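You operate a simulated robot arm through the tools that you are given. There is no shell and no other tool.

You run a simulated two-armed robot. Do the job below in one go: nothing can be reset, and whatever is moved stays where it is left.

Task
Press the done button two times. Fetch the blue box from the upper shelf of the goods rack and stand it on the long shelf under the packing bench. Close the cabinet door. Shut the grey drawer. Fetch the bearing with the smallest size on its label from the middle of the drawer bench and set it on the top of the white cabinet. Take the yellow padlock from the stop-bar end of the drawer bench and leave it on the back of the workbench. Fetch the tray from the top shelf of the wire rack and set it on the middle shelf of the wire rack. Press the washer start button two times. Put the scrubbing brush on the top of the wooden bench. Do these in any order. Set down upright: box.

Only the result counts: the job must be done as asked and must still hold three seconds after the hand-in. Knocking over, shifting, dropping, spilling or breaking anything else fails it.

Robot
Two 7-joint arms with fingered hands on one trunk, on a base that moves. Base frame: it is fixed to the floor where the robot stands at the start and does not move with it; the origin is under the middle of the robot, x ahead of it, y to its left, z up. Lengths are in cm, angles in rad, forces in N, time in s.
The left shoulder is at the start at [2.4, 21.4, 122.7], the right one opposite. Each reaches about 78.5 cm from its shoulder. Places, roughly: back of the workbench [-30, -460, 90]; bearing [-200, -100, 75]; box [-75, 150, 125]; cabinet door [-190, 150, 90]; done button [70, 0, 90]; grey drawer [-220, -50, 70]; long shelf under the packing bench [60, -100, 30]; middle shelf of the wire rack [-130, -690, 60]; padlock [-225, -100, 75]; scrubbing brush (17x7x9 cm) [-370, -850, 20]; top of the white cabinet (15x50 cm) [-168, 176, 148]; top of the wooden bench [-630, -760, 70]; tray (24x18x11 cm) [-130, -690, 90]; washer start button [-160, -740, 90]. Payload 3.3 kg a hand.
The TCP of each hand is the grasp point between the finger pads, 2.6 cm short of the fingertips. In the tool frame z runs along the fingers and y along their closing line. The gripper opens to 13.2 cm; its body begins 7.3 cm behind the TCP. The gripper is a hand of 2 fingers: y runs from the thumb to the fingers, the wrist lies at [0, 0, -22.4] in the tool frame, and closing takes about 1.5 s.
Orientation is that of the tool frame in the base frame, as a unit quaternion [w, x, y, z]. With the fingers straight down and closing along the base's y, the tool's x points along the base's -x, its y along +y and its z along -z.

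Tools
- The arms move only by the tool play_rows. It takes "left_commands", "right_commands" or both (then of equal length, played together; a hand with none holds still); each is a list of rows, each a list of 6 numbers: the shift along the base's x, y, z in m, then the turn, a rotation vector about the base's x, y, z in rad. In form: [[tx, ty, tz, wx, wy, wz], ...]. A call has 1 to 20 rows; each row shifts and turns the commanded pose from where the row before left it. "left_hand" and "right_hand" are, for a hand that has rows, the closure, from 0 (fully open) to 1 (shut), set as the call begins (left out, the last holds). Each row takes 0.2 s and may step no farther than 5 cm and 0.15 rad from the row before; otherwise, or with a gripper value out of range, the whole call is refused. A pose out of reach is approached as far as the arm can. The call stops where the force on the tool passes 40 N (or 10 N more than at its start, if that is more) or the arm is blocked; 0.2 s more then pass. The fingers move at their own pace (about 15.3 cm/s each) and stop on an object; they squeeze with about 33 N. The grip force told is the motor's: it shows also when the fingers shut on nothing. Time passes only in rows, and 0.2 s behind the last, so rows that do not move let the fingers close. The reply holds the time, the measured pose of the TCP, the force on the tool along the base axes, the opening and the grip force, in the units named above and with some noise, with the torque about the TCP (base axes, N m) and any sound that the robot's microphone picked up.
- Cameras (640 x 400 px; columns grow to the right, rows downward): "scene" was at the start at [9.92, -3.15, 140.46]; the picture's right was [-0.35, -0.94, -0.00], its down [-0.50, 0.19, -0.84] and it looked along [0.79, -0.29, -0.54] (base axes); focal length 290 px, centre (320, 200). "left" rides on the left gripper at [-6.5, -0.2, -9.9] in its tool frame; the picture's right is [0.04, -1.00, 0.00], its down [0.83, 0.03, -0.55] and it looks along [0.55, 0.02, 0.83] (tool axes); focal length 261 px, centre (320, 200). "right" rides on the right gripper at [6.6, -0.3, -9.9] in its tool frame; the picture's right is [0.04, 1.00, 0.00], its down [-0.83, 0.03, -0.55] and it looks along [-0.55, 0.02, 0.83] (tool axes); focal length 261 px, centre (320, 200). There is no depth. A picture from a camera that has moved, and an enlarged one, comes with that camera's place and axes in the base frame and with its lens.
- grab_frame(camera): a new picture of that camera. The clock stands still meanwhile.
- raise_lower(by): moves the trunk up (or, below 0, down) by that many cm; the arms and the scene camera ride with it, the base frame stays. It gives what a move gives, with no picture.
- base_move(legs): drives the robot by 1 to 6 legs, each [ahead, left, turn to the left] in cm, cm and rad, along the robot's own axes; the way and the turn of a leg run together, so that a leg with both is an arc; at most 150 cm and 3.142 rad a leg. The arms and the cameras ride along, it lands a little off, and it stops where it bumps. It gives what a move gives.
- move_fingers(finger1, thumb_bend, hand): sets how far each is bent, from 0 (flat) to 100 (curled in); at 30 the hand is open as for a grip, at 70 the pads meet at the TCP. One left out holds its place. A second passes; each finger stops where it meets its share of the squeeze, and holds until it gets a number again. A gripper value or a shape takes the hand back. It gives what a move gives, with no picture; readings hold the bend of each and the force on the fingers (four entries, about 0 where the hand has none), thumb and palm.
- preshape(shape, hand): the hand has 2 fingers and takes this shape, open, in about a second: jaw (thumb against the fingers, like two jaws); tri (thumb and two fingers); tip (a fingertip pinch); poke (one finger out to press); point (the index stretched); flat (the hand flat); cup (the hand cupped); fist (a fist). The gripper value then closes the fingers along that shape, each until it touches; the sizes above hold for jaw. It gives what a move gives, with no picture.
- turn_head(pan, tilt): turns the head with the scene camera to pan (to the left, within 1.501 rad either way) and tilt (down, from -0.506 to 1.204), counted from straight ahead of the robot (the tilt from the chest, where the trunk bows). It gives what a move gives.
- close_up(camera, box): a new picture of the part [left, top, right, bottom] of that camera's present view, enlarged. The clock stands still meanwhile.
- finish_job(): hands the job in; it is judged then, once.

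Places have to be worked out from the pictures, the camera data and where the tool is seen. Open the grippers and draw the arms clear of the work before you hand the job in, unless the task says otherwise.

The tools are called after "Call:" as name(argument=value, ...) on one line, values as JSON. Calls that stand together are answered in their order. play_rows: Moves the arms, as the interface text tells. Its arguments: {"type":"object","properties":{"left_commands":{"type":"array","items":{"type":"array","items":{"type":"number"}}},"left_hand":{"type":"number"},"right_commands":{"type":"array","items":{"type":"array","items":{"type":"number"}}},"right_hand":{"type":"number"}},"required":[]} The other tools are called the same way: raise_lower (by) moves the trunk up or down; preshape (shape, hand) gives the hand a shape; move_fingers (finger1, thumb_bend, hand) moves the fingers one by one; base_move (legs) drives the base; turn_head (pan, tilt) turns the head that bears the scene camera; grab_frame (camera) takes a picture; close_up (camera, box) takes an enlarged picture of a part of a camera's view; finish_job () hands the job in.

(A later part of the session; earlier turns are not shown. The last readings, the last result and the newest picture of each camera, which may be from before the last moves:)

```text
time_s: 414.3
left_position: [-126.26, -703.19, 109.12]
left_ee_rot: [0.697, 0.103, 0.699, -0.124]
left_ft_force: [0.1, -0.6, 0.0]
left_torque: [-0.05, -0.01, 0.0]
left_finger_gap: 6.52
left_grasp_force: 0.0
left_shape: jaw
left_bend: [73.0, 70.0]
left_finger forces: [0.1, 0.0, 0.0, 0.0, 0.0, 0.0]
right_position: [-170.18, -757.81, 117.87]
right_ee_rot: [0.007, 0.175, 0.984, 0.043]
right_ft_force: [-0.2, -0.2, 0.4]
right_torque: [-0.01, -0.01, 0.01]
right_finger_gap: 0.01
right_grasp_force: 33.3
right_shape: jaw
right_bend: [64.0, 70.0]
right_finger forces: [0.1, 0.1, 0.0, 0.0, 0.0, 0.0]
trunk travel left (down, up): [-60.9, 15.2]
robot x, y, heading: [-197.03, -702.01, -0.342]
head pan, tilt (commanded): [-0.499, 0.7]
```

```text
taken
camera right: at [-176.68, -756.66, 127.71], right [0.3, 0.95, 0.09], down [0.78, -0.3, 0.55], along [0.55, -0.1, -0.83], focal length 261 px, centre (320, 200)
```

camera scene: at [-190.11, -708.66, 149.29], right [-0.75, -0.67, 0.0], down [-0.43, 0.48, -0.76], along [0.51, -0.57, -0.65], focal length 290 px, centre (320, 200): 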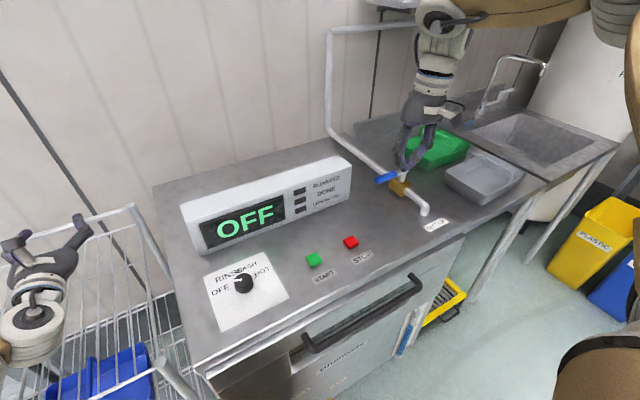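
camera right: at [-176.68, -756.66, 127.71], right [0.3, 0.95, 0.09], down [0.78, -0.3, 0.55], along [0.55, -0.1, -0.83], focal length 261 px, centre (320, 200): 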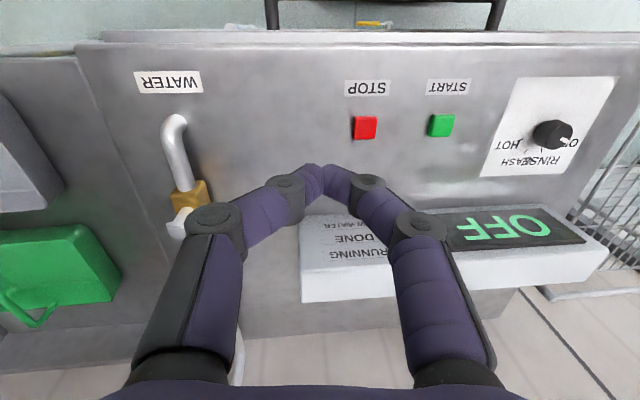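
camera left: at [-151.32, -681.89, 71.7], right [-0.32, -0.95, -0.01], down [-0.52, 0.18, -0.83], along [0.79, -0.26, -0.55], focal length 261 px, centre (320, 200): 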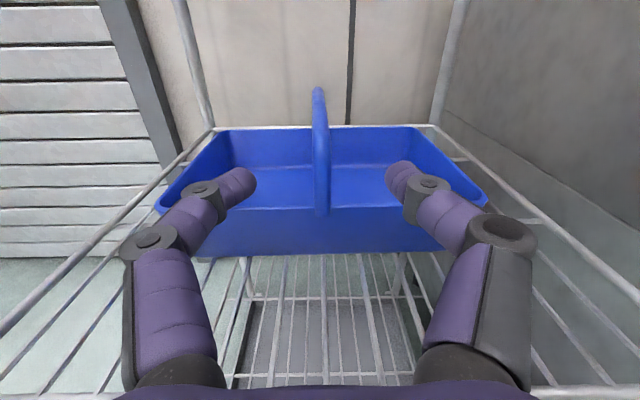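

Right camera confirms START near [-160,-740.7]. I move over it and check.

Call:
play_rows(right_commands=[[0.02, 0.0342, -0.012, 0, 0, 0], [0.02, 0.0342, -0.012, 0, 0, 0], [0.02, 0.0342, -0.012, 0, 0, 0], [0.02, 0.0342, -0.012, 0, 0, 0], [0.02, 0.0342, -0.012, 0, 0, 0], [0, 0, -0.03, 0, 0, 0], [0, 0, -0.025, 0, 0, 0]])

Call:
grab_frame(camera="right")

Call:
close_up(camera="scene", box=[220, 160, 440, 300])

```text
time_s: 415.9
left_position: [-126.33, -703.06, 109.17]
left_ee_rot: [0.697, 0.105, 0.698, -0.124]
left_ft_force: [-0.3, 0.2, 0.2]
left_torque: [-0.01, -0.02, -0.05]
left_finger_gap: 6.52
left_grasp_force: 0.2
left_shape: jaw
left_bend: [73.0, 70.0]
left_finger forces: [0.0, 0.0, 0.0, 0.0, 0.1, 0.0]
right_position: [-166.16, -742.21, 106.51]
right_ee_rot: [0.009, 0.177, 0.983, 0.045]
right_ft_force: [0.8, 0.2, 0.3]
right_torque: [0.03, -0.02, 0.01]
right_finger_gap: 0.01
right_grasp_force: 33.0
right_shape: jaw
right_bend: [64.0, 70.0]
right_finger forces: [0.0, 0.0, 0.0, 0.0, 0.1, 0.0]
right hand out of reach, approached as far as the arm can: row 3, 4, 5, 7
trunk travel left (down, up): [-60.9, 15.2]
robot x, y, heading: [-196.87, -701.55, -0.344]
head pan, tilt (commanded): [-0.499, 0.7]
```

```text
taken
camera right: at [-172.76, -740.99, 116.29], right [0.31, 0.95, 0.09], down [0.77, -0.3, 0.56], along [0.55, -0.1, -0.83], focal length 261 px, centre (320, 200)
```

right: 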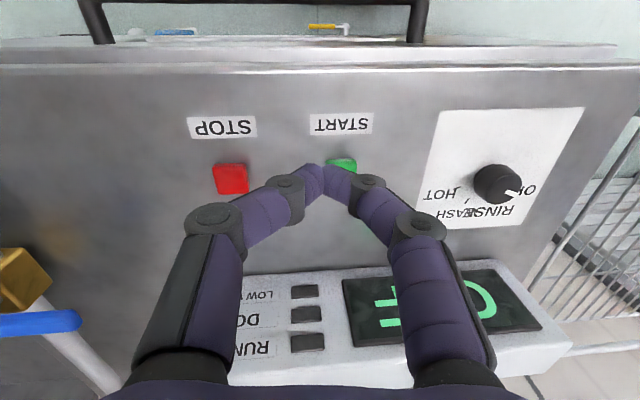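

```text
2.86 times, centred on (330, 230) of scene
camera zoom: at [-190.24, -708.55, 149.31], right [-0.74, -0.67, 0.0], down [-0.43, 0.48, -0.76], along [0.51, -0.57, -0.64], focal length 830 px, centre (291, 114)
```

zoom: 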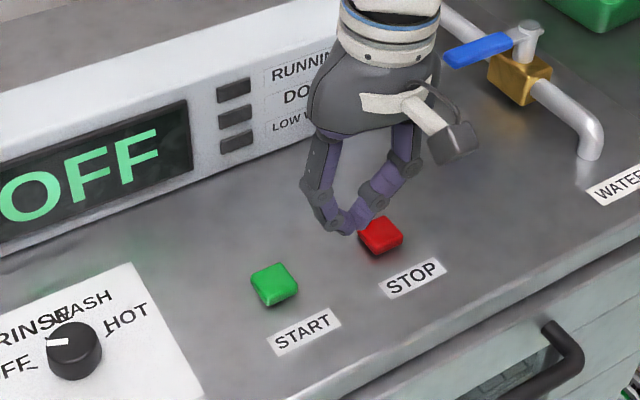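

I tilt the right hand forward for reach and position the fingertip above START.

Call:
play_rows(right_commands=[[0.0, 0.0, -0.005, -0.034, -0.094, 0], [0.012, 0.004, -0.015, -0.034, -0.094, 0], [0.02, 0.007, -0.015, -0.034, -0.094, 0], [0.018, 0.006, -0.02, 0, 0, 0]])

Call:
grab_frame(camera="right")

Call:
close_up(camera="scene", box=[220, 160, 440, 300])

```text
time_s: 416.9
left_position: [-126.36, -703.09, 109.19]
left_ee_rot: [0.697, 0.103, 0.699, -0.124]
left_ft_force: [-0.4, 1.0, -0.2]
left_torque: [0.03, 0.03, -0.01]
left_finger_gap: 6.55
left_grasp_force: 0.1
left_shape: jaw
left_bend: [73.0, 70.0]
left_finger forces: [0.0, 0.0, 0.1, 0.1, 0.1, 0.0]
right_position: [-162.99, -741.73, 102.43]
right_ee_rot: [0.155, 0.167, 0.973, 0.017]
right_ft_force: [-1.6, 0.3, 0.5]
right_torque: [0.04, -0.05, -0.01]
right_finger_gap: 0.01
right_grasp_force: 32.7
right_shape: jaw
right_bend: [64.0, 70.0]
right_finger forces: [0.0, 0.0, 0.1, 0.0, 0.1, 0.0]
right hand out of reach, approached as far as the arm can: row 4
trunk travel left (down, up): [-60.9, 15.2]
robot x, y, heading: [-196.82, -701.31, -0.343]
head pan, tilt (commanded): [-0.499, 0.7]
```

```text
taken
camera right: at [-172.06, -739.68, 109.91], right [0.28, 0.96, 0.08], down [0.59, -0.23, 0.78], along [0.76, -0.18, -0.63], focal length 261 px, centre (320, 200)
```

right: 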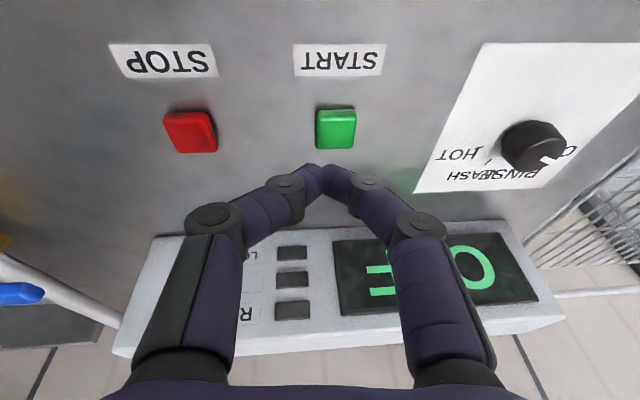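

```text
2.86 times, centred on (330, 230) of scene
camera zoom: at [-190.24, -708.58, 149.31], right [-0.75, -0.67, 0.0], down [-0.43, 0.48, -0.76], along [0.51, -0.57, -0.64], focal length 830 px, centre (291, 114)
```

zoom: 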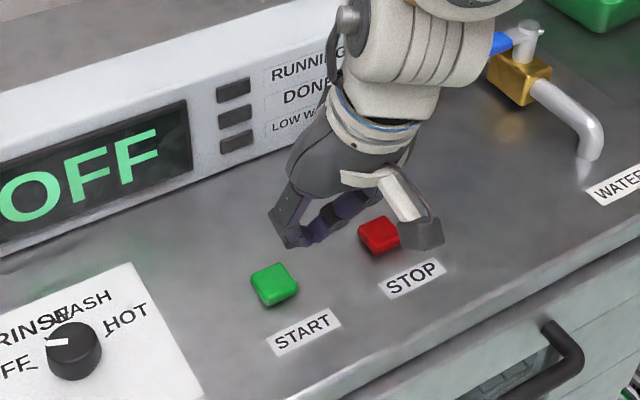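

Tip needs about 2 cm more forward. I tilt a bit more and approach to a few cm above START.

Call:
play_rows(right_commands=[[0.003, 0.003, -0.01, -0.043, -0.118, 0], [0.006, 0.004, -0.01, -0.043, -0.118, 0], [0.008, 0.005, -0.015, 0, 0, 0]])

Call:
grab_frame(camera="right")

Call:
close_up(camera="scene", box=[220, 160, 440, 300])

```text
time_s: 417.7
left_position: [-126.42, -703.12, 109.23]
left_ee_rot: [0.697, 0.104, 0.698, -0.124]
left_ft_force: [-0.3, 1.1, -0.6]
left_torque: [-0.01, 0.01, -0.02]
left_finger_gap: 6.53
left_grasp_force: 0.1
left_shape: jaw
left_bend: [73.0, 70.0]
left_finger forces: [0.0, 0.0, 0.1, 0.1, 0.1, 0.1]
right_position: [-162.68, -741.99, 101.14]
right_ee_rot: [0.276, 0.157, 0.948, -0.005]
right_ft_force: [-0.5, 0.1, 0.2]
right_torque: [0.05, -0.02, -0.01]
right_finger_gap: 0.02
right_grasp_force: 33.2
right_shape: jaw
right_bend: [64.0, 70.0]
right_finger forces: [0.1, 0.0, 0.0, 0.0, 0.0, 0.1]
right hand out of reach, approached as far as the arm can: row 2, 3
trunk travel left (down, up): [-60.9, 15.2]
robot x, y, heading: [-196.96, -701.87, -0.34]
head pan, tilt (commanded): [-0.499, 0.7]
```

```text
taken
camera right: at [-173.16, -739.25, 106.06], right [0.27, 0.96, 0.06], down [0.39, -0.16, 0.91], along [0.88, -0.22, -0.41], focal length 261 px, centre (320, 200)
```

right: 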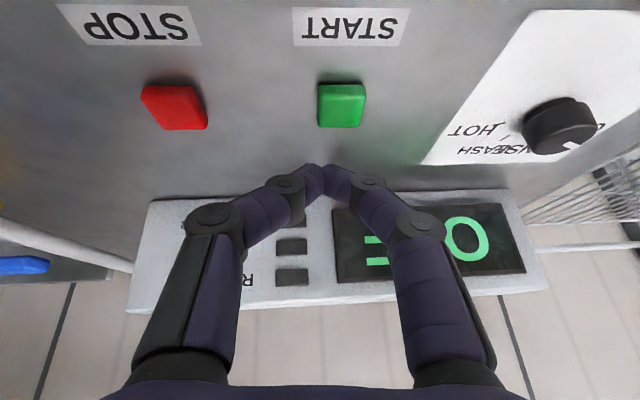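

```text
2.86 times, centred on (330, 230) of scene
camera zoom: at [-190.22, -708.55, 149.31], right [-0.74, -0.67, 0.0], down [-0.43, 0.48, -0.76], along [0.51, -0.57, -0.64], focal length 830 px, centre (291, 114)
```

zoom: 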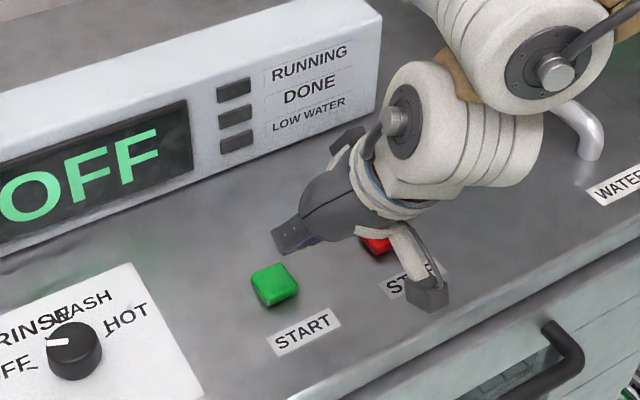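

The right arm is at a joint limit, so I use the base for the last alignment and the trunk to press. First a small base shift.

Call:
base_move(legs=[[1.0, 1.8, 0]])

Call:
grab_frame(camera="right")

```text
time_s: 418.5
left_position: [-124.65, -701.55, 109.04]
left_ee_rot: [0.697, 0.103, 0.699, -0.125]
left_ft_force: [0.8, 0.5, -1.0]
left_torque: [0.0, -0.02, -0.02]
left_finger_gap: 6.56
left_grasp_force: 0.1
left_shape: jaw
left_bend: [73.0, 70.0]
left_finger forces: [0.0, 0.0, 0.1, 0.0, 0.0, 0.0]
right_position: [-160.97, -740.55, 101.25]
right_ee_rot: [0.275, 0.156, 0.949, -0.004]
right_ft_force: [-0.5, 0.3, -0.9]
right_torque: [0.01, 0.01, -0.04]
right_finger_gap: 0.0
right_grasp_force: 33.3
right_shape: jaw
right_bend: [64.0, 70.0]
right_finger forces: [0.0, 0.0, 0.1, 0.0, 0.0, 0.0]
trunk travel left (down, up): [-60.9, 15.2]
robot x, y, heading: [-195.5, -700.48, -0.34]
head pan, tilt (commanded): [-0.499, 0.7]
```

```text
taken
camera right: at [-171.51, -737.8, 106.08], right [0.27, 0.96, 0.06], down [0.39, -0.16, 0.91], along [0.88, -0.22, -0.42], focal length 261 px, centre (320, 200)
```

right: 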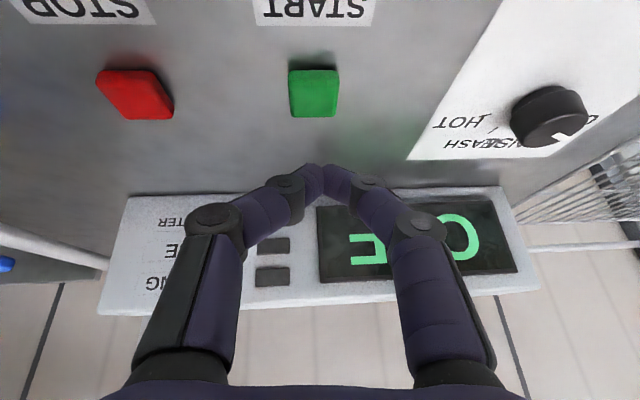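

The fingertip is now right above START. I lower the trunk gently.

Call:
raise_lower(by=-4)

Call:
grab_frame(camera="right")

Call:
close_up(camera="scene", box=[220, 160, 440, 300])

```text
time_s: 419.4
left_position: [-124.76, -701.69, 105.17]
left_ee_rot: [0.697, 0.103, 0.698, -0.125]
left_ft_force: [0.9, 0.5, -0.2]
left_torque: [-0.03, -0.01, -0.02]
left_finger_gap: 6.54
left_grasp_force: 0.1
left_shape: jaw
left_bend: [73.0, 70.0]
left_finger forces: [0.0, 0.1, 0.0, 0.0, 0.1, 0.1]
right_position: [-161.15, -740.44, 97.17]
right_ee_rot: [0.275, 0.157, 0.948, -0.004]
right_ft_force: [0.2, 0.0, -0.7]
right_torque: [0.0, 0.0, 0.0]
right_finger_gap: 0.0
right_grasp_force: 32.7
right_shape: jaw
right_bend: [64.0, 70.0]
right_finger forces: [0.1, 0.0, 0.0, 0.0, 0.0, 0.0]
trunk travel left (down, up): [-56.9, 19.2]
robot x, y, heading: [-195.4, -700.36, -0.339]
head pan, tilt (commanded): [-0.499, 0.7]
```

```text
taken
camera right: at [-171.62, -737.87, 102.09], right [0.27, 0.96, 0.06], down [0.39, -0.16, 0.91], along [0.88, -0.22, -0.42], focal length 261 px, centre (320, 200)
```

right: 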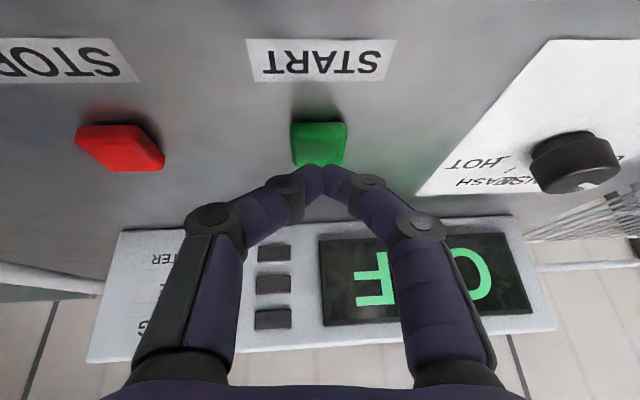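

```text
2.86 times, centred on (330, 230) of scene
camera zoom: at [-188.59, -707.21, 145.31], right [-0.74, -0.67, 0.0], down [-0.43, 0.48, -0.76], along [0.51, -0.57, -0.64], focal length 830 px, centre (291, 114)
```

zoom: 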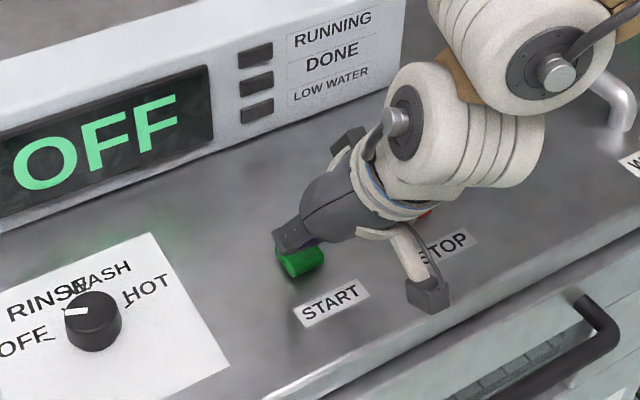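

Just above the button. I press by lowering further.

Call:
raise_lower(by=-1.6)

```text
time_s: 420.0
left_position: [-124.78, -701.66, 103.53]
left_ee_rot: [0.697, 0.103, 0.698, -0.126]
left_ft_force: [-0.2, 0.6, -0.2]
left_torque: [0.03, -0.01, -0.02]
left_finger_gap: 6.53
left_grasp_force: 0.1
left_shape: jaw
left_bend: [73.0, 70.0]
left_finger forces: [0.0, 0.1, 0.1, 0.0, 0.0, 0.0]
right_position: [-161.03, -740.55, 95.69]
right_ee_rot: [0.276, 0.157, 0.948, -0.004]
right_ft_force: [-0.6, -0.2, 2.1]
right_torque: [-0.06, 0.01, 0.02]
right_finger_gap: 0.01
right_grasp_force: 32.9
right_shape: jaw
right_bend: [64.0, 70.0]
right_finger forces: [0.1, 0.1, 0.0, 0.1, 0.0, 0.0]
trunk travel left (down, up): [-55.3, 20.8]
robot x, y, heading: [-194.89, -700.06, -0.345]
head pan, tilt (commanded): [-0.499, 0.7]
heard: click
```

A click was heard. I check the display, then lift and press again.

Call:
close_up(camera="scene", box=[180, 140, 440, 300])

Call:
raise_lower(by=2.5)

Call:
close_up(camera="scene", box=[180, 140, 440, 300])

```text
2.46 times, centred on (310, 220) of scene
camera zoom: at [-188.52, -707.21, 143.71], right [-0.74, -0.67, 0.0], down [-0.43, 0.48, -0.76], along [0.51, -0.57, -0.64], focal length 715 px, centre (345, 151)
```

zoom: 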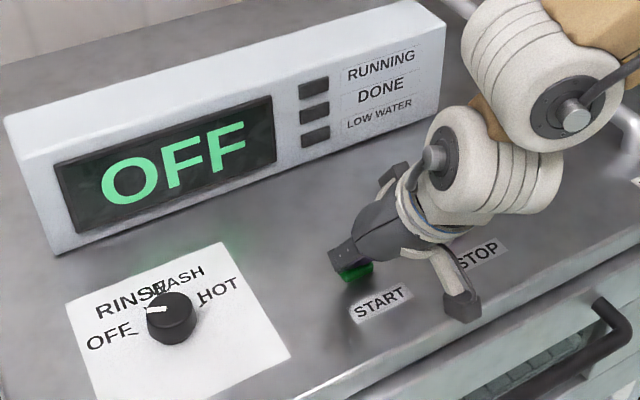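

```text
time_s: 420.7
left_position: [-124.76, -701.63, 105.98]
left_ee_rot: [0.697, 0.104, 0.699, -0.124]
left_ft_force: [-0.3, -0.5, 1.0]
left_torque: [-0.01, 0.01, -0.02]
left_finger_gap: 6.54
left_grasp_force: 0.0
left_shape: jaw
left_bend: [73.0, 70.0]
left_finger forces: [0.0, 0.1, 0.0, 0.0, 0.0, 0.0]
right_position: [-161.2, -740.49, 97.98]
right_ee_rot: [0.275, 0.157, 0.948, -0.004]
right_ft_force: [0.3, 0.3, 0.4]
right_torque: [-0.01, -0.01, 0.0]
right_finger_gap: 0.02
right_grasp_force: 32.9
right_shape: jaw
right_bend: [64.0, 70.0]
right_finger forces: [0.0, 0.0, 0.1, 0.1, 0.1, 0.0]
trunk travel left (down, up): [-57.8, 18.3]
robot x, y, heading: [-195.32, -700.46, -0.341]
head pan, tilt (commanded): [-0.499, 0.7]
```

```text
2.46 times, centred on (310, 220) of scene
camera zoom: at [-188.55, -707.21, 146.2], right [-0.74, -0.67, 0.0], down [-0.43, 0.48, -0.76], along [0.51, -0.57, -0.64], focal length 715 px, centre (345, 151)
```

zoom: 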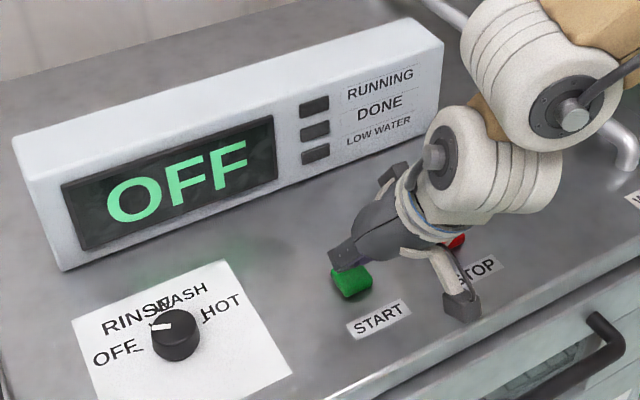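

One click registered. I press the second time.

Call:
raise_lower(by=-2.5)

Call:
raise_lower(by=4)

Call:
close_up(camera="scene", box=[180, 140, 440, 300])

```text
time_s: 421.4
left_position: [-124.85, -701.74, 103.59]
left_ee_rot: [0.697, 0.103, 0.698, -0.125]
left_ft_force: [-0.2, 0.5, 0.4]
left_torque: [-0.02, -0.04, 0.01]
left_finger_gap: 6.56
left_grasp_force: 0.1
left_shape: jaw
left_bend: [73.0, 70.0]
left_finger forces: [0.1, 0.0, 0.0, 0.0, 0.1, 0.1]
right_position: [-161.09, -740.52, 95.69]
right_ee_rot: [0.275, 0.157, 0.949, -0.004]
right_ft_force: [1.1, -0.9, 3.1]
right_torque: [0.01, -0.02, 0.05]
right_finger_gap: 0.03
right_grasp_force: 33.3
right_shape: jaw
right_bend: [64.0, 70.0]
right_finger forces: [0.1, 0.0, 0.1, 0.0, 0.1, 0.1]
trunk travel left (down, up): [-55.3, 20.8]
robot x, y, heading: [-195.39, -700.59, -0.345]
head pan, tilt (commanded): [-0.499, 0.7]
heard: click
```

```text
time_s: 422.2
left_position: [-124.71, -701.6, 107.51]
left_ee_rot: [0.697, 0.103, 0.699, -0.122]
left_ft_force: [-0.1, -0.1, -0.1]
left_torque: [0.01, 0.02, 0.0]
left_finger_gap: 6.55
left_grasp_force: 0.0
left_shape: jaw
left_bend: [73.0, 70.0]
left_finger forces: [0.0, 0.1, 0.0, 0.0, 0.0, 0.1]
right_position: [-160.99, -740.53, 99.57]
right_ee_rot: [0.274, 0.157, 0.949, -0.004]
right_ft_force: [0.4, -0.3, -0.8]
right_torque: [0.02, -0.03, 0.03]
right_finger_gap: 0.03
right_grasp_force: 32.9
right_shape: jaw
right_bend: [64.0, 70.0]
right_finger forces: [0.0, 0.0, 0.0, 0.1, 0.1, 0.0]
trunk travel left (down, up): [-59.3, 16.8]
robot x, y, heading: [-195.68, -700.3, -0.344]
head pan, tilt (commanded): [-0.499, 0.7]
```

```text
2.46 times, centred on (310, 220) of scene
camera zoom: at [-188.61, -707.19, 147.7], right [-0.74, -0.67, 0.0], down [-0.43, 0.48, -0.76], along [0.51, -0.57, -0.64], focal length 715 px, centre (345, 151)
```

zoom: 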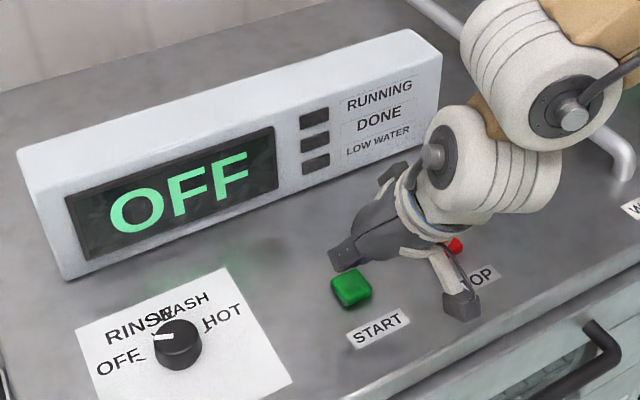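

START clicked twice. I raise clear of the washer, back off, and look for the scrubbing brush.

Call:
raise_lower(by=12)

Call:
base_move(legs=[[-50, 0, 0], [0, 0, -1.2]])

Call:
turn_head(pan=-0.3, tilt=0.35)

Call:
grab_frame(camera="scene")

```text
time_s: 423.7
left_position: [-124.81, -701.78, 119.51]
left_ee_rot: [0.697, 0.103, 0.699, -0.123]
left_ft_force: [-0.7, -0.3, 0.2]
left_torque: [-0.02, 0.02, -0.02]
left_finger_gap: 6.54
left_grasp_force: 0.1
left_shape: jaw
left_bend: [73.0, 70.0]
left_finger forces: [0.0, 0.0, 0.0, 0.0, 0.2, 0.1]
right_position: [-161.14, -740.57, 111.58]
right_ee_rot: [0.274, 0.158, 0.949, -0.005]
right_ft_force: [0.2, -0.7, 0.4]
right_torque: [0.0, 0.02, -0.03]
right_finger_gap: 0.0
right_grasp_force: 33.3
right_shape: jaw
right_bend: [64.0, 70.0]
right_finger forces: [0.0, 0.0, 0.0, 0.1, 0.0, 0.0]
trunk travel left (down, up): [-71.3, 4.8]
robot x, y, heading: [-195.52, -700.51, -0.344]
head pan, tilt (commanded): [-0.499, 0.7]
```

```text
time_s: 429.6
left_position: [-217.04, -749.89, 119.55]
left_ee_rot: [0.507, 0.478, 0.52, -0.494]
left_ft_force: [-0.1, 0.6, 0.3]
left_torque: [-0.02, 0.04, -0.02]
left_finger_gap: 6.56
left_grasp_force: 0.0
left_shape: jaw
left_bend: [73.0, 70.0]
left_finger forces: [0.0, 0.0, 0.1, 0.0, 0.0, 0.0]
right_position: [-266.43, -730.5, 111.56]
right_ee_rot: [0.226, 0.663, 0.697, -0.158]
right_ft_force: [-0.6, -0.5, -0.6]
right_torque: [0.03, 0.0, -0.01]
right_finger_gap: 0.0
right_grasp_force: 33.2
right_shape: jaw
right_bend: [64.0, 70.0]
right_finger forces: [0.0, 0.0, 0.0, 0.0, 0.1, 0.1]
trunk travel left (down, up): [-71.3, 4.8]
robot x, y, heading: [-242.39, -683.92, -1.536]
head pan, tilt (commanded): [-0.499, 0.7]
```

```text
time_s: 430.5
left_position: [-217.03, -750.0, 119.44]
left_ee_rot: [0.508, 0.478, 0.52, -0.494]
left_ft_force: [0.1, 0.1, 0.0]
left_torque: [-0.01, 0.0, -0.03]
left_finger_gap: 6.54
left_grasp_force: 0.1
left_shape: jaw
left_bend: [73.0, 70.0]
left_finger forces: [0.1, 0.1, 0.0, 0.0, 0.1, 0.0]
right_position: [-266.61, -730.59, 111.54]
right_ee_rot: [0.225, 0.663, 0.697, -0.158]
right_ft_force: [-0.6, -0.1, -0.6]
right_torque: [-0.01, 0.01, -0.01]
right_finger_gap: 0.02
right_grasp_force: 33.3
right_shape: jaw
right_bend: [64.0, 70.0]
right_finger forces: [0.0, 0.0, 0.0, 0.0, 0.1, 0.0]
trunk travel left (down, up): [-71.3, 4.8]
robot x, y, heading: [-241.78, -683.8, -1.537]
head pan, tilt (commanded): [-0.3, 0.351]
```

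```text
taken
camera scene: at [-244.32, -694.0, 162.84], right [-0.97, 0.26, 0.0], down [0.09, 0.33, -0.94], along [-0.24, -0.91, -0.34], focal length 290 px, centre (320, 200)
```

scene: 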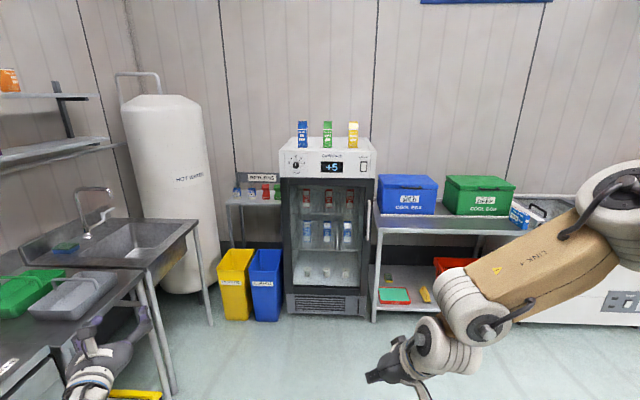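

I zoom into the bench beside the fridge; something like a brush is on its low shelf.

Call:
close_up(camera="scene", box=[360, 230, 500, 330])

Call:
turn_head(pan=-0.9, tilt=0.35)

Call:
grab_frame(camera="scene")

```text
4.00 times, centred on (430, 280) of scene
camera zoom: at [-244.32, -694.0, 162.84], right [-0.97, 0.26, 0.0], down [0.09, 0.33, -0.94], along [-0.24, -0.91, -0.34], focal length 1162 px, centre (-120, -120)
```

zoom: 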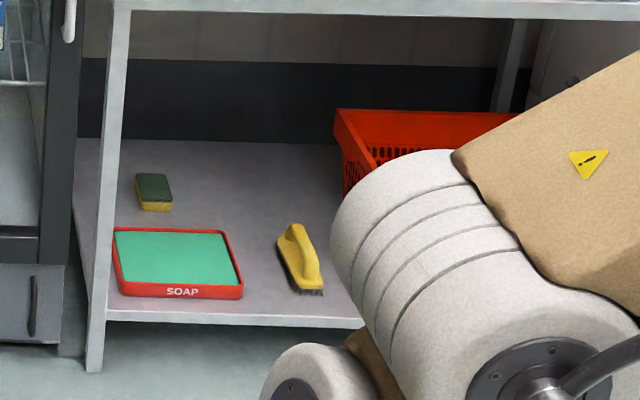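

```text
time_s: 431.5
left_position: [-216.98, -750.0, 119.6]
left_ee_rot: [0.507, 0.478, 0.52, -0.494]
left_ft_force: [0.0, 0.1, 0.2]
left_torque: [0.03, -0.03, -0.01]
left_finger_gap: 6.53
left_grasp_force: 0.1
left_shape: jaw
left_bend: [73.0, 70.0]
left_finger forces: [0.0, 0.0, 0.1, 0.0, 0.0, 0.1]
right_position: [-266.53, -730.59, 111.68]
right_ee_rot: [0.225, 0.663, 0.697, -0.158]
right_ft_force: [0.6, -0.4, -0.4]
right_torque: [0.0, 0.0, -0.01]
right_finger_gap: 0.0
right_grasp_force: 33.1
right_shape: jaw
right_bend: [64.0, 70.0]
right_finger forces: [0.0, 0.0, 0.1, 0.0, 0.0, 0.0]
trunk travel left (down, up): [-71.3, 4.8]
robot x, y, heading: [-241.64, -683.78, -1.537]
head pan, tilt (commanded): [-0.901, 0.351]
```

```text
taken
camera scene: at [-248.96, -691.06, 162.85], right [-0.65, 0.76, 0.0], down [0.26, 0.22, -0.94], along [-0.71, -0.61, -0.34], focal length 290 px, centre (320, 200)
```

scene: 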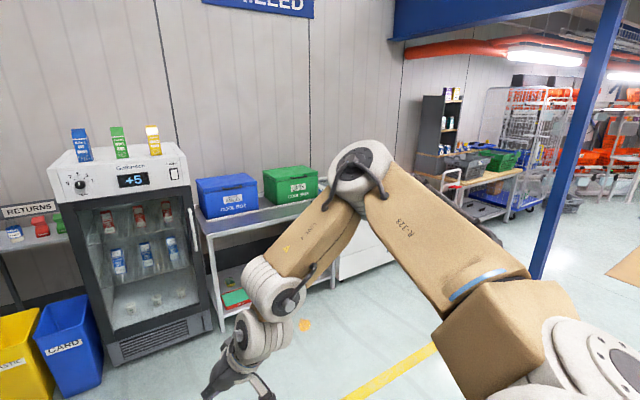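

The yellow scrubbing brush lies on the low shelf at about [-367,-846,20]. I drive closer, facing that bench.

Call:
base_move(legs=[[0, 0, -0.365], [60, -81, 0]])

Call:
turn_head(pan=0.1, tilt=0.75)

Call:
grab_frame(camera="scene")

```text
time_s: 437.8
left_position: [-336.7, -784.97, 119.71]
left_ee_rot: [-0.412, -0.563, -0.426, 0.576]
left_ft_force: [-0.1, 0.3, -0.5]
left_torque: [0.0, 0.03, -0.02]
left_finger_gap: 6.57
left_grasp_force: 0.0
left_shape: jaw
left_bend: [73.0, 70.0]
left_finger forces: [0.0, 0.0, 0.1, 0.0, 0.1, 0.1]
right_position: [-376.25, -749.25, 111.54]
right_ee_rot: [0.195, 0.776, 0.568, -0.196]
right_ft_force: [0.0, -0.4, -0.2]
right_torque: [-0.01, 0.03, 0.03]
right_finger_gap: 0.01
right_grasp_force: 33.2
right_shape: jaw
right_bend: [64.0, 70.0]
right_finger forces: [0.1, 0.1, 0.0, 0.0, 0.0, 0.1]
trunk travel left (down, up): [-71.3, 4.8]
robot x, y, heading: [-336.69, -714.66, -1.889]
head pan, tilt (commanded): [-0.901, 0.351]
```

```text
time_s: 439.0
left_position: [-336.67, -784.88, 119.51]
left_ee_rot: [-0.411, -0.563, -0.426, 0.576]
left_ft_force: [-0.3, -0.7, -0.5]
left_torque: [-0.05, 0.0, -0.04]
left_finger_gap: 6.54
left_grasp_force: 0.1
left_shape: jaw
left_bend: [73.0, 70.0]
left_finger forces: [0.0, 0.0, 0.0, 0.1, 0.1, 0.0]
right_position: [-376.34, -749.42, 111.5]
right_ee_rot: [0.194, 0.776, 0.567, -0.197]
right_ft_force: [-1.0, -0.5, -0.5]
right_torque: [0.02, 0.03, -0.01]
right_finger_gap: 0.0
right_grasp_force: 33.2
right_shape: jaw
right_bend: [64.0, 70.0]
right_finger forces: [0.0, 0.1, 0.0, 0.0, 0.0, 0.0]
trunk travel left (down, up): [-71.3, 4.8]
robot x, y, heading: [-336.9, -714.42, -1.891]
head pan, tilt (commanded): [0.099, 0.75]
```

```text
taken
camera scene: at [-339.07, -723.42, 159.29], right [-0.98, 0.22, 0.0], down [0.15, 0.67, -0.73], along [-0.16, -0.71, -0.68], focal length 290 px, centre (320, 200)
```

scene: 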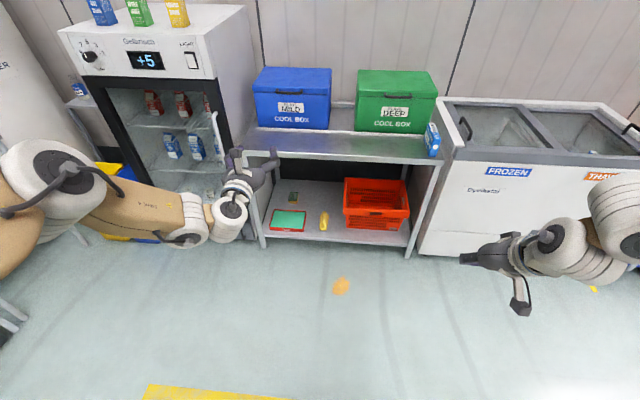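

I zoom in on the brush.

Call:
close_up(camera="scene", box=[250, 170, 420, 260])

```text
3.76 times, centred on (335, 215) of scene
camera zoom: at [-339.07, -723.42, 159.29], right [-0.98, 0.22, 0.0], down [0.15, 0.67, -0.73], along [-0.16, -0.71, -0.68], focal length 1094 px, centre (264, 144)
```

zoom: 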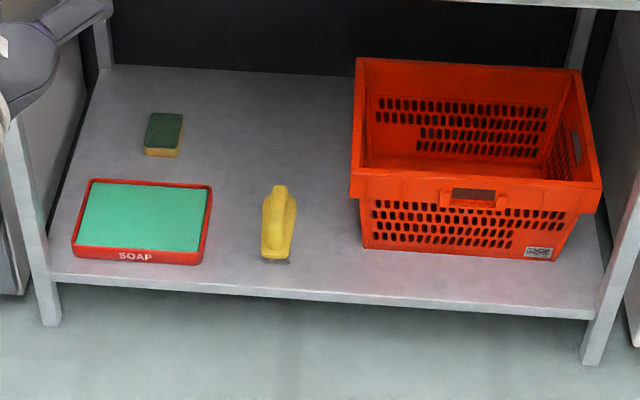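

Brush centre is at about [-370,-850,18.5], long axis pointing away from me. I tuck the right hand back to my side before lowering.

Call:
play_rows(right_commands=[[-0.0077, 0.0388, 0.0, 0.106, -0.035, 0], [-0.0077, 0.0388, 0.0, 0.106, -0.035, 0], [-0.0077, 0.0388, 0.0, 0.106, -0.035, 0], [-0.0077, 0.0388, 0.0, 0.106, -0.035, 0], [-0.0077, 0.0388, 0.0, 0.106, -0.035, 0], [-0.0077, 0.0388, 0.0, 0, 0, 0], [-0.0077, 0.0388, 0.0, 0, 0, 0], [-0.0077, 0.0388, 0.0, 0, 0, 0], [-0.0077, 0.0388, 0.0, 0, 0, 0]])

Call:
raise_lower(by=-20)

```text
time_s: 441.0
left_position: [-336.59, -784.92, 119.57]
left_ee_rot: [-0.411, -0.562, -0.426, 0.577]
left_ft_force: [0.6, -0.6, 0.0]
left_torque: [0.02, -0.01, -0.04]
left_finger_gap: 6.57
left_grasp_force: 0.0
left_shape: jaw
left_bend: [73.0, 70.0]
left_finger forces: [0.0, 0.0, 0.0, 0.0, 0.0, 0.0]
right_position: [-383.08, -714.31, 111.96]
right_ee_rot: [0.034, 0.813, 0.581, 0.028]
right_ft_force: [-0.5, 0.0, 0.1]
right_torque: [-0.02, 0.02, 0.0]
right_finger_gap: 0.01
right_grasp_force: 32.9
right_shape: jaw
right_bend: [64.0, 70.0]
right_finger forces: [0.0, 0.0, 0.0, 0.0, 0.1, 0.1]
trunk travel left (down, up): [-71.3, 4.8]
robot x, y, heading: [-336.96, -714.34, -1.891]
head pan, tilt (commanded): [0.099, 0.75]
```

```text
time_s: 443.2
left_position: [-336.74, -784.84, 99.5]
left_ee_rot: [-0.411, -0.563, -0.426, 0.577]
left_ft_force: [0.5, -0.2, 0.5]
left_torque: [0.0, 0.0, -0.02]
left_finger_gap: 6.54
left_grasp_force: 0.0
left_shape: jaw
left_bend: [73.0, 70.0]
left_finger forces: [0.0, 0.0, 0.0, 0.1, 0.1, 0.0]
right_position: [-383.3, -714.37, 91.58]
right_ee_rot: [0.033, 0.814, 0.58, 0.027]
right_ft_force: [-0.4, 0.9, -0.3]
right_torque: [-0.02, -0.03, 0.02]
right_finger_gap: 0.0
right_grasp_force: 32.7
right_shape: jaw
right_bend: [64.0, 70.0]
right_finger forces: [0.1, 0.0, 0.1, 0.1, 0.0, 0.1]
trunk travel left (down, up): [-51.3, 24.8]
robot x, y, heading: [-336.56, -714.16, -1.889]
head pan, tilt (commanded): [0.099, 0.75]
```

Right hand is tucked. I pitch the left hand down and open it, then lower the trunk fully.

Call:
play_rows(left_commands=[[0, 0, 0.0, 0.127, -0.042, 0], [0, 0, 0.0, 0.127, -0.042, 0], [0, 0, 0.0, 0.127, -0.042, 0], [0, 0, 0.0, 0.127, -0.042, 0], [0, 0, 0.0, 0.127, -0.042, 0]], left_hand=0.3)

Call:
raise_lower(by=-25)

Call:
raise_lower(by=-25)

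Call:
turn_head(pan=0.1, tilt=0.5)

Call:
grab_frame(camera="scene")

Call:
grab_frame(camera="left")

```text
time_s: 444.4
left_position: [-336.62, -784.95, 99.55]
left_ee_rot: [0.256, 0.719, 0.54, -0.353]
left_ft_force: [0.0, 0.4, 0.0]
left_torque: [0.0, -0.02, 0.03]
left_finger_gap: 9.16
left_grasp_force: 0.0
left_shape: jaw
left_bend: [68.0, 57.0]
left_finger forces: [0.0, 0.0, 0.0, 0.0, 0.0, 0.0]
right_position: [-383.23, -714.38, 91.55]
right_ee_rot: [0.034, 0.813, 0.58, 0.027]
right_ft_force: [0.4, -0.9, 0.0]
right_torque: [-0.01, 0.0, 0.01]
right_finger_gap: 0.01
right_grasp_force: 33.3
right_shape: jaw
right_bend: [64.0, 70.0]
right_finger forces: [0.1, 0.0, 0.0, 0.0, 0.0, 0.1]
trunk travel left (down, up): [-51.3, 24.8]
robot x, y, heading: [-336.69, -714.48, -1.889]
head pan, tilt (commanded): [0.099, 0.75]
```

```text
time_s: 447.0
left_position: [-336.78, -784.89, 74.52]
left_ee_rot: [0.257, 0.719, 0.54, -0.354]
left_ft_force: [-0.2, 0.0, 0.1]
left_torque: [-0.01, -0.01, 0.0]
left_finger_gap: 9.2
left_grasp_force: 0.0
left_shape: jaw
left_bend: [68.0, 57.0]
left_finger forces: [0.1, 0.0, 0.0, 0.0, 0.0, 0.0]
right_position: [-383.07, -713.96, 65.94]
right_ee_rot: [0.019, 0.814, 0.579, 0.047]
right_ft_force: [-1.1, 0.4, -0.2]
right_torque: [-0.05, 0.02, -0.02]
right_finger_gap: 0.0
right_grasp_force: 33.0
right_shape: jaw
right_bend: [64.0, 70.0]
right_finger forces: [0.1, 0.0, 0.1, 0.1, 0.1, 0.1]
trunk travel left (down, up): [-26.3, 49.8]
robot x, y, heading: [-337.12, -714.44, -1.895]
head pan, tilt (commanded): [0.099, 0.75]
```

```text
time_s: 449.6
left_position: [-336.69, -784.87, 49.52]
left_ee_rot: [0.257, 0.72, 0.54, -0.353]
left_ft_force: [0.0, -0.4, 0.3]
left_torque: [-0.02, 0.05, 0.0]
left_finger_gap: 9.24
left_grasp_force: 0.1
left_shape: jaw
left_bend: [68.0, 57.0]
left_finger forces: [0.1, 0.0, 0.0, 0.0, 0.0, 0.0]
right_position: [-382.12, -710.58, 39.14]
right_ee_rot: [-0.06, 0.806, 0.567, 0.156]
right_ft_force: [0.0, -0.1, -1.5]
right_torque: [-0.01, 0.0, -0.04]
right_finger_gap: 0.0
right_grasp_force: 33.0
right_shape: jaw
right_bend: [64.0, 70.0]
right_finger forces: [0.1, 0.1, 0.0, 0.0, 0.1, 0.1]
trunk travel left (down, up): [-1.3, 74.8]
robot x, y, heading: [-337.16, -713.85, -1.893]
head pan, tilt (commanded): [0.099, 0.75]
```

```text
time_s: 450.3
left_position: [-336.79, -784.82, 49.46]
left_ee_rot: [0.257, 0.719, 0.54, -0.353]
left_ft_force: [0.2, 0.3, -0.4]
left_torque: [0.01, 0.0, 0.03]
left_finger_gap: 9.22
left_grasp_force: 0.1
left_shape: jaw
left_bend: [68.0, 57.0]
left_finger forces: [0.1, 0.0, 0.0, 0.1, 0.0, 0.1]
right_position: [-382.11, -710.59, 39.1]
right_ee_rot: [-0.059, 0.807, 0.567, 0.156]
right_ft_force: [0.1, 0.4, -0.3]
right_torque: [-0.02, -0.04, -0.03]
right_finger_gap: 0.0
right_grasp_force: 32.9
right_shape: jaw
right_bend: [64.0, 70.0]
right_finger forces: [0.1, 0.1, 0.0, 0.1, 0.1, 0.1]
trunk travel left (down, up): [-1.3, 74.8]
robot x, y, heading: [-336.52, -714.19, -1.895]
head pan, tilt (commanded): [0.099, 0.499]
```

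```text
taken
camera scene: at [-343.3, -736.38, 90.13], right [-0.98, 0.22, 0.0], down [0.11, 0.47, -0.88], along [-0.19, -0.86, -0.48], focal length 290 px, centre (320, 200)
```

scene: 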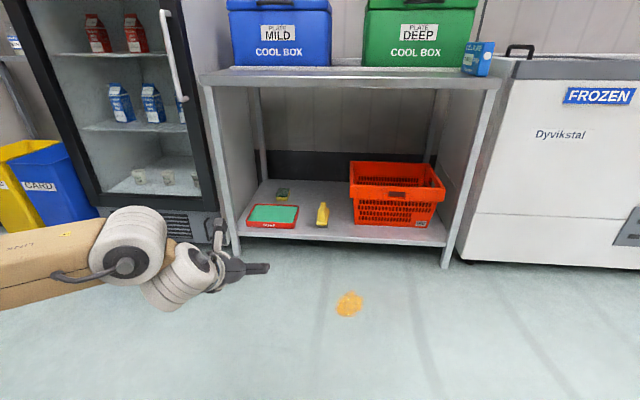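

```text
taken
camera left: at [-335.83, -781.45, 60.82], right [-0.95, 0.31, -0.02], down [0.3, 0.9, -0.31], along [-0.08, -0.3, -0.95], focal length 261 px, centre (320, 200)
```

left: 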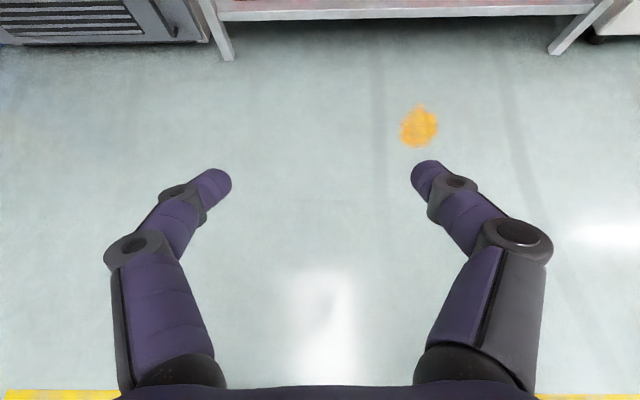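

The trunk is at its lowest and the left hand is stable. I drive forward toward the shelf with a slight shift to the right.

Call:
base_move(legs=[[48, -9.5, 0]])

Call:
grab_frame(camera="scene")

Call:
grab_frame(camera="left")

```text
time_s: 453.2
left_position: [-361.46, -827.47, 49.59]
left_ee_rot: [0.255, 0.721, 0.538, -0.354]
left_ft_force: [-0.2, 0.8, 1.0]
left_torque: [0.02, 0.0, 0.01]
left_finger_gap: 9.21
left_grasp_force: 0.0
left_shape: jaw
left_bend: [68.0, 57.0]
left_finger forces: [0.0, 0.1, 0.1, 0.1, 0.0, 0.0]
right_position: [-406.41, -752.72, 39.14]
right_ee_rot: [-0.059, 0.808, 0.564, 0.157]
right_ft_force: [-0.6, 0.6, -0.3]
right_torque: [-0.02, -0.01, 0.0]
right_finger_gap: 0.01
right_grasp_force: 32.8
right_shape: jaw
right_bend: [64.0, 70.0]
right_finger forces: [0.0, 0.0, 0.1, 0.0, 0.0, 0.0]
trunk travel left (down, up): [-1.3, 74.8]
robot x, y, heading: [-361.25, -756.75, -1.901]
head pan, tilt (commanded): [0.099, 0.499]
```

```text
taken
camera scene: at [-367.71, -778.79, 90.14], right [-0.97, 0.23, 0.0], down [0.11, 0.47, -0.88], along [-0.2, -0.86, -0.48], focal length 290 px, centre (320, 200)
```

scene: 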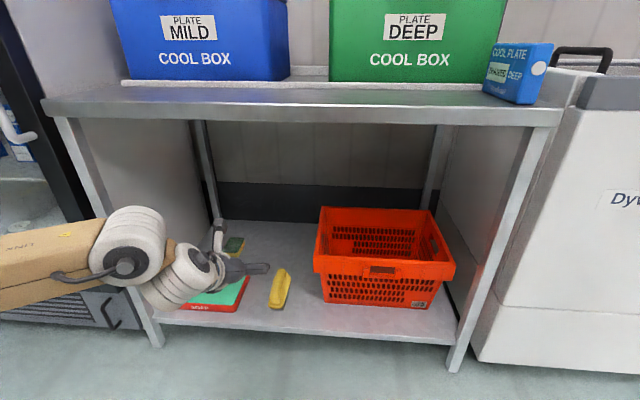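

```text
taken
camera left: at [-360.54, -823.9, 60.82], right [-0.95, 0.31, -0.02], down [0.3, 0.9, -0.31], along [-0.08, -0.3, -0.95], focal length 261 px, centre (320, 200)
```

left: 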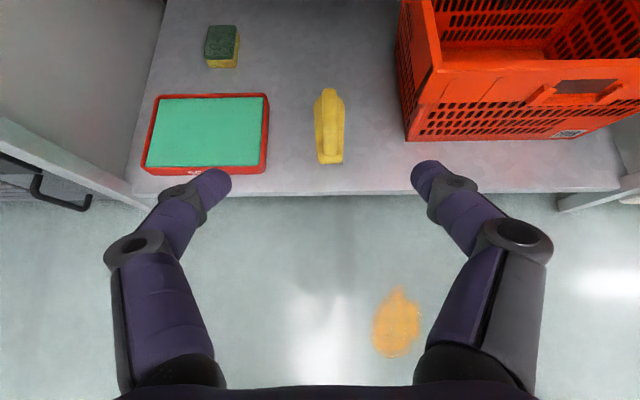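

The brush is right ahead between my fingers' lines. I drive 24 cm further so the hand is above it.

Call:
base_move(legs=[[24, -1.0, 0]])

Call:
grab_frame(camera="left")

Call:
grab_frame(camera="scene")

```text
time_s: 455.0
left_position: [-370.06, -849.78, 49.64]
left_ee_rot: [0.256, 0.721, 0.538, -0.354]
left_ft_force: [-0.8, 0.6, -0.5]
left_torque: [-0.01, 0.01, 0.0]
left_finger_gap: 9.2
left_grasp_force: 0.0
left_shape: jaw
left_bend: [68.0, 57.0]
left_finger forces: [0.1, 0.0, 0.1, 0.1, 0.1, 0.0]
right_position: [-415.05, -775.24, 39.1]
right_ee_rot: [-0.058, 0.809, 0.564, 0.156]
right_ft_force: [-0.3, 0.1, -0.3]
right_torque: [-0.01, 0.0, 0.01]
right_finger_gap: 0.0
right_grasp_force: 32.8
right_shape: jaw
right_bend: [64.0, 70.0]
right_finger forces: [0.0, 0.1, 0.0, 0.0, 0.0, 0.1]
trunk travel left (down, up): [-1.3, 74.8]
robot x, y, heading: [-370.01, -779.2, -1.897]
head pan, tilt (commanded): [0.099, 0.499]
```

```text
taken
camera left: at [-369.27, -846.42, 60.83], right [-0.95, 0.31, -0.02], down [0.3, 0.9, -0.31], along [-0.08, -0.3, -0.95], focal length 261 px, centre (320, 200)
```

left: 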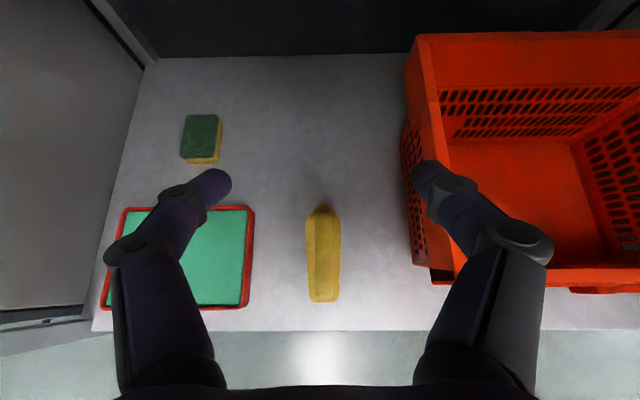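

```text
taken
camera scene: at [-376.43, -801.3, 90.14], right [-0.97, 0.23, 0.0], down [0.11, 0.47, -0.88], along [-0.2, -0.85, -0.48], focal length 290 px, centre (320, 200)
```

scene: 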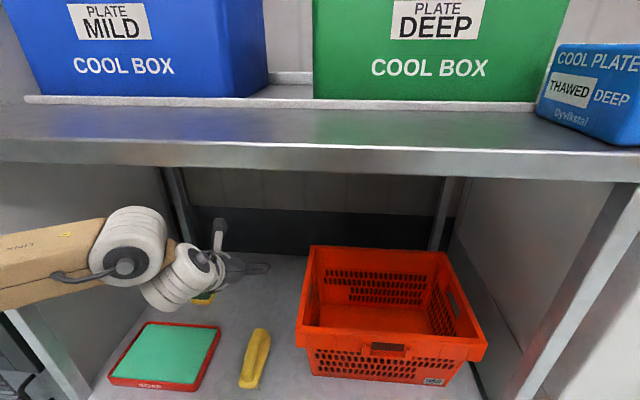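

I move the base 4 cm closer while retracting the hand the same amount, then lower over the brush.

Call:
play_rows(left_commands=[[0.0128, 0.0379, 0, 0, 0, 0], [0, 0, -0.03, 0, 0, 0], [0, 0, -0.03, 0, 0, 0]], left_hand=0.35)

Call:
base_move(legs=[[4, 0, 0]])

Call:
grab_frame(camera="left")

```text
time_s: 455.8
left_position: [-368.88, -846.36, 43.61]
left_ee_rot: [0.257, 0.72, 0.538, -0.355]
left_ft_force: [0.4, -0.3, -0.8]
left_torque: [0.04, -0.02, 0.0]
left_finger_gap: 8.62
left_grasp_force: 0.1
left_shape: jaw
left_bend: [70.0, 63.0]
left_finger forces: [0.0, 0.1, 0.0, 0.1, 0.1, 0.0]
right_position: [-415.01, -775.27, 39.17]
right_ee_rot: [-0.059, 0.809, 0.564, 0.156]
right_ft_force: [0.4, -0.4, -0.6]
right_torque: [0.02, 0.0, 0.02]
right_finger_gap: 0.0
right_grasp_force: 33.2
right_shape: jaw
right_bend: [64.0, 70.0]
right_finger forces: [0.1, 0.1, 0.0, 0.0, 0.0, 0.1]
trunk travel left (down, up): [-1.3, 74.8]
robot x, y, heading: [-369.68, -779.16, -1.894]
head pan, tilt (commanded): [0.099, 0.499]
```

```text
time_s: 456.7
left_position: [-370.26, -850.04, 43.58]
left_ee_rot: [0.256, 0.721, 0.538, -0.354]
left_ft_force: [0.3, -0.1, 0.4]
left_torque: [0.01, -0.01, 0.0]
left_finger_gap: 8.63
left_grasp_force: 0.1
left_shape: jaw
left_bend: [70.0, 63.0]
left_finger forces: [0.0, 0.0, 0.0, 0.1, 0.1, 0.0]
right_position: [-416.37, -779.11, 39.14]
right_ee_rot: [-0.058, 0.809, 0.563, 0.157]
right_ft_force: [0.0, -0.3, -0.3]
right_torque: [-0.01, 0.01, -0.03]
right_finger_gap: 0.0
right_grasp_force: 33.5
right_shape: jaw
right_bend: [64.0, 70.0]
right_finger forces: [0.0, 0.0, 0.0, 0.0, 0.0, 0.0]
trunk travel left (down, up): [-1.3, 74.8]
robot x, y, heading: [-371.36, -783.2, -1.898]
head pan, tilt (commanded): [0.099, 0.499]
```

```text
taken
camera left: at [-369.29, -846.64, 54.9], right [-0.95, 0.31, -0.02], down [0.3, 0.9, -0.31], along [-0.08, -0.3, -0.95], focal length 261 px, centre (320, 200)
```

left: 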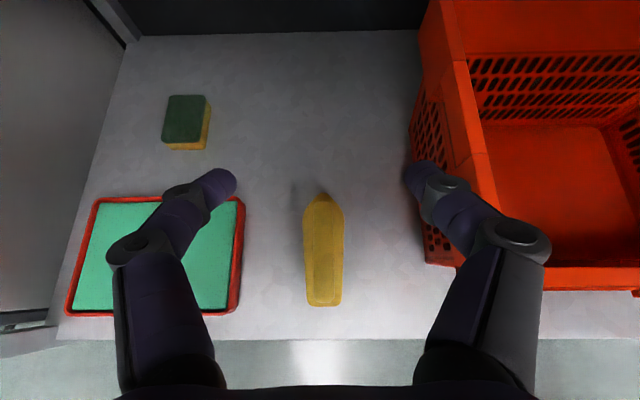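

Clearance to the crate is about 2 cm. I continue down carefully.

Call:
play_rows(left_commands=[[0, 0, -0.03, 0, 0, 0], [0, 0, -0.03, 0, 0, 0], [0, 0, -0.03, 0, 0, 0], [0, 0, -0.03, 0, 0, 0]])

Call:
grab_frame(camera="left")

```text
time_s: 457.7
left_position: [-370.21, -850.1, 31.53]
left_ee_rot: [0.256, 0.721, 0.538, -0.354]
left_ft_force: [0.4, 0.2, 0.2]
left_torque: [0.02, 0.02, 0.04]
left_finger_gap: 8.62
left_grasp_force: 0.2
left_shape: jaw
left_bend: [70.0, 63.0]
left_finger forces: [0.0, 0.0, 0.0, 0.1, 0.0, 0.0]
right_position: [-416.31, -779.08, 39.21]
right_ee_rot: [-0.059, 0.809, 0.564, 0.156]
right_ft_force: [0.6, 0.5, 0.4]
right_torque: [0.03, -0.02, 0.0]
right_finger_gap: 0.0
right_grasp_force: 33.6
right_shape: jaw
right_bend: [64.0, 70.0]
right_finger forces: [0.0, 0.1, 0.0, 0.0, 0.0, 0.0]
trunk travel left (down, up): [-1.3, 74.8]
robot x, y, heading: [-371.61, -783.11, -1.899]
head pan, tilt (commanded): [0.099, 0.499]
```

```text
taken
camera left: at [-369.4, -846.59, 42.87], right [-0.95, 0.31, -0.02], down [0.31, 0.9, -0.31], along [-0.08, -0.3, -0.95], focal length 261 px, centre (320, 200)
```

left: 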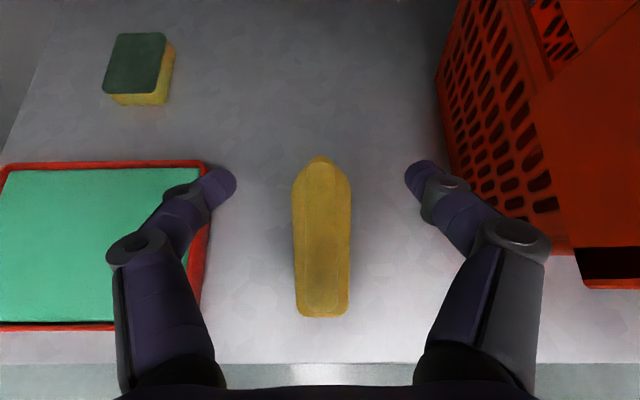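

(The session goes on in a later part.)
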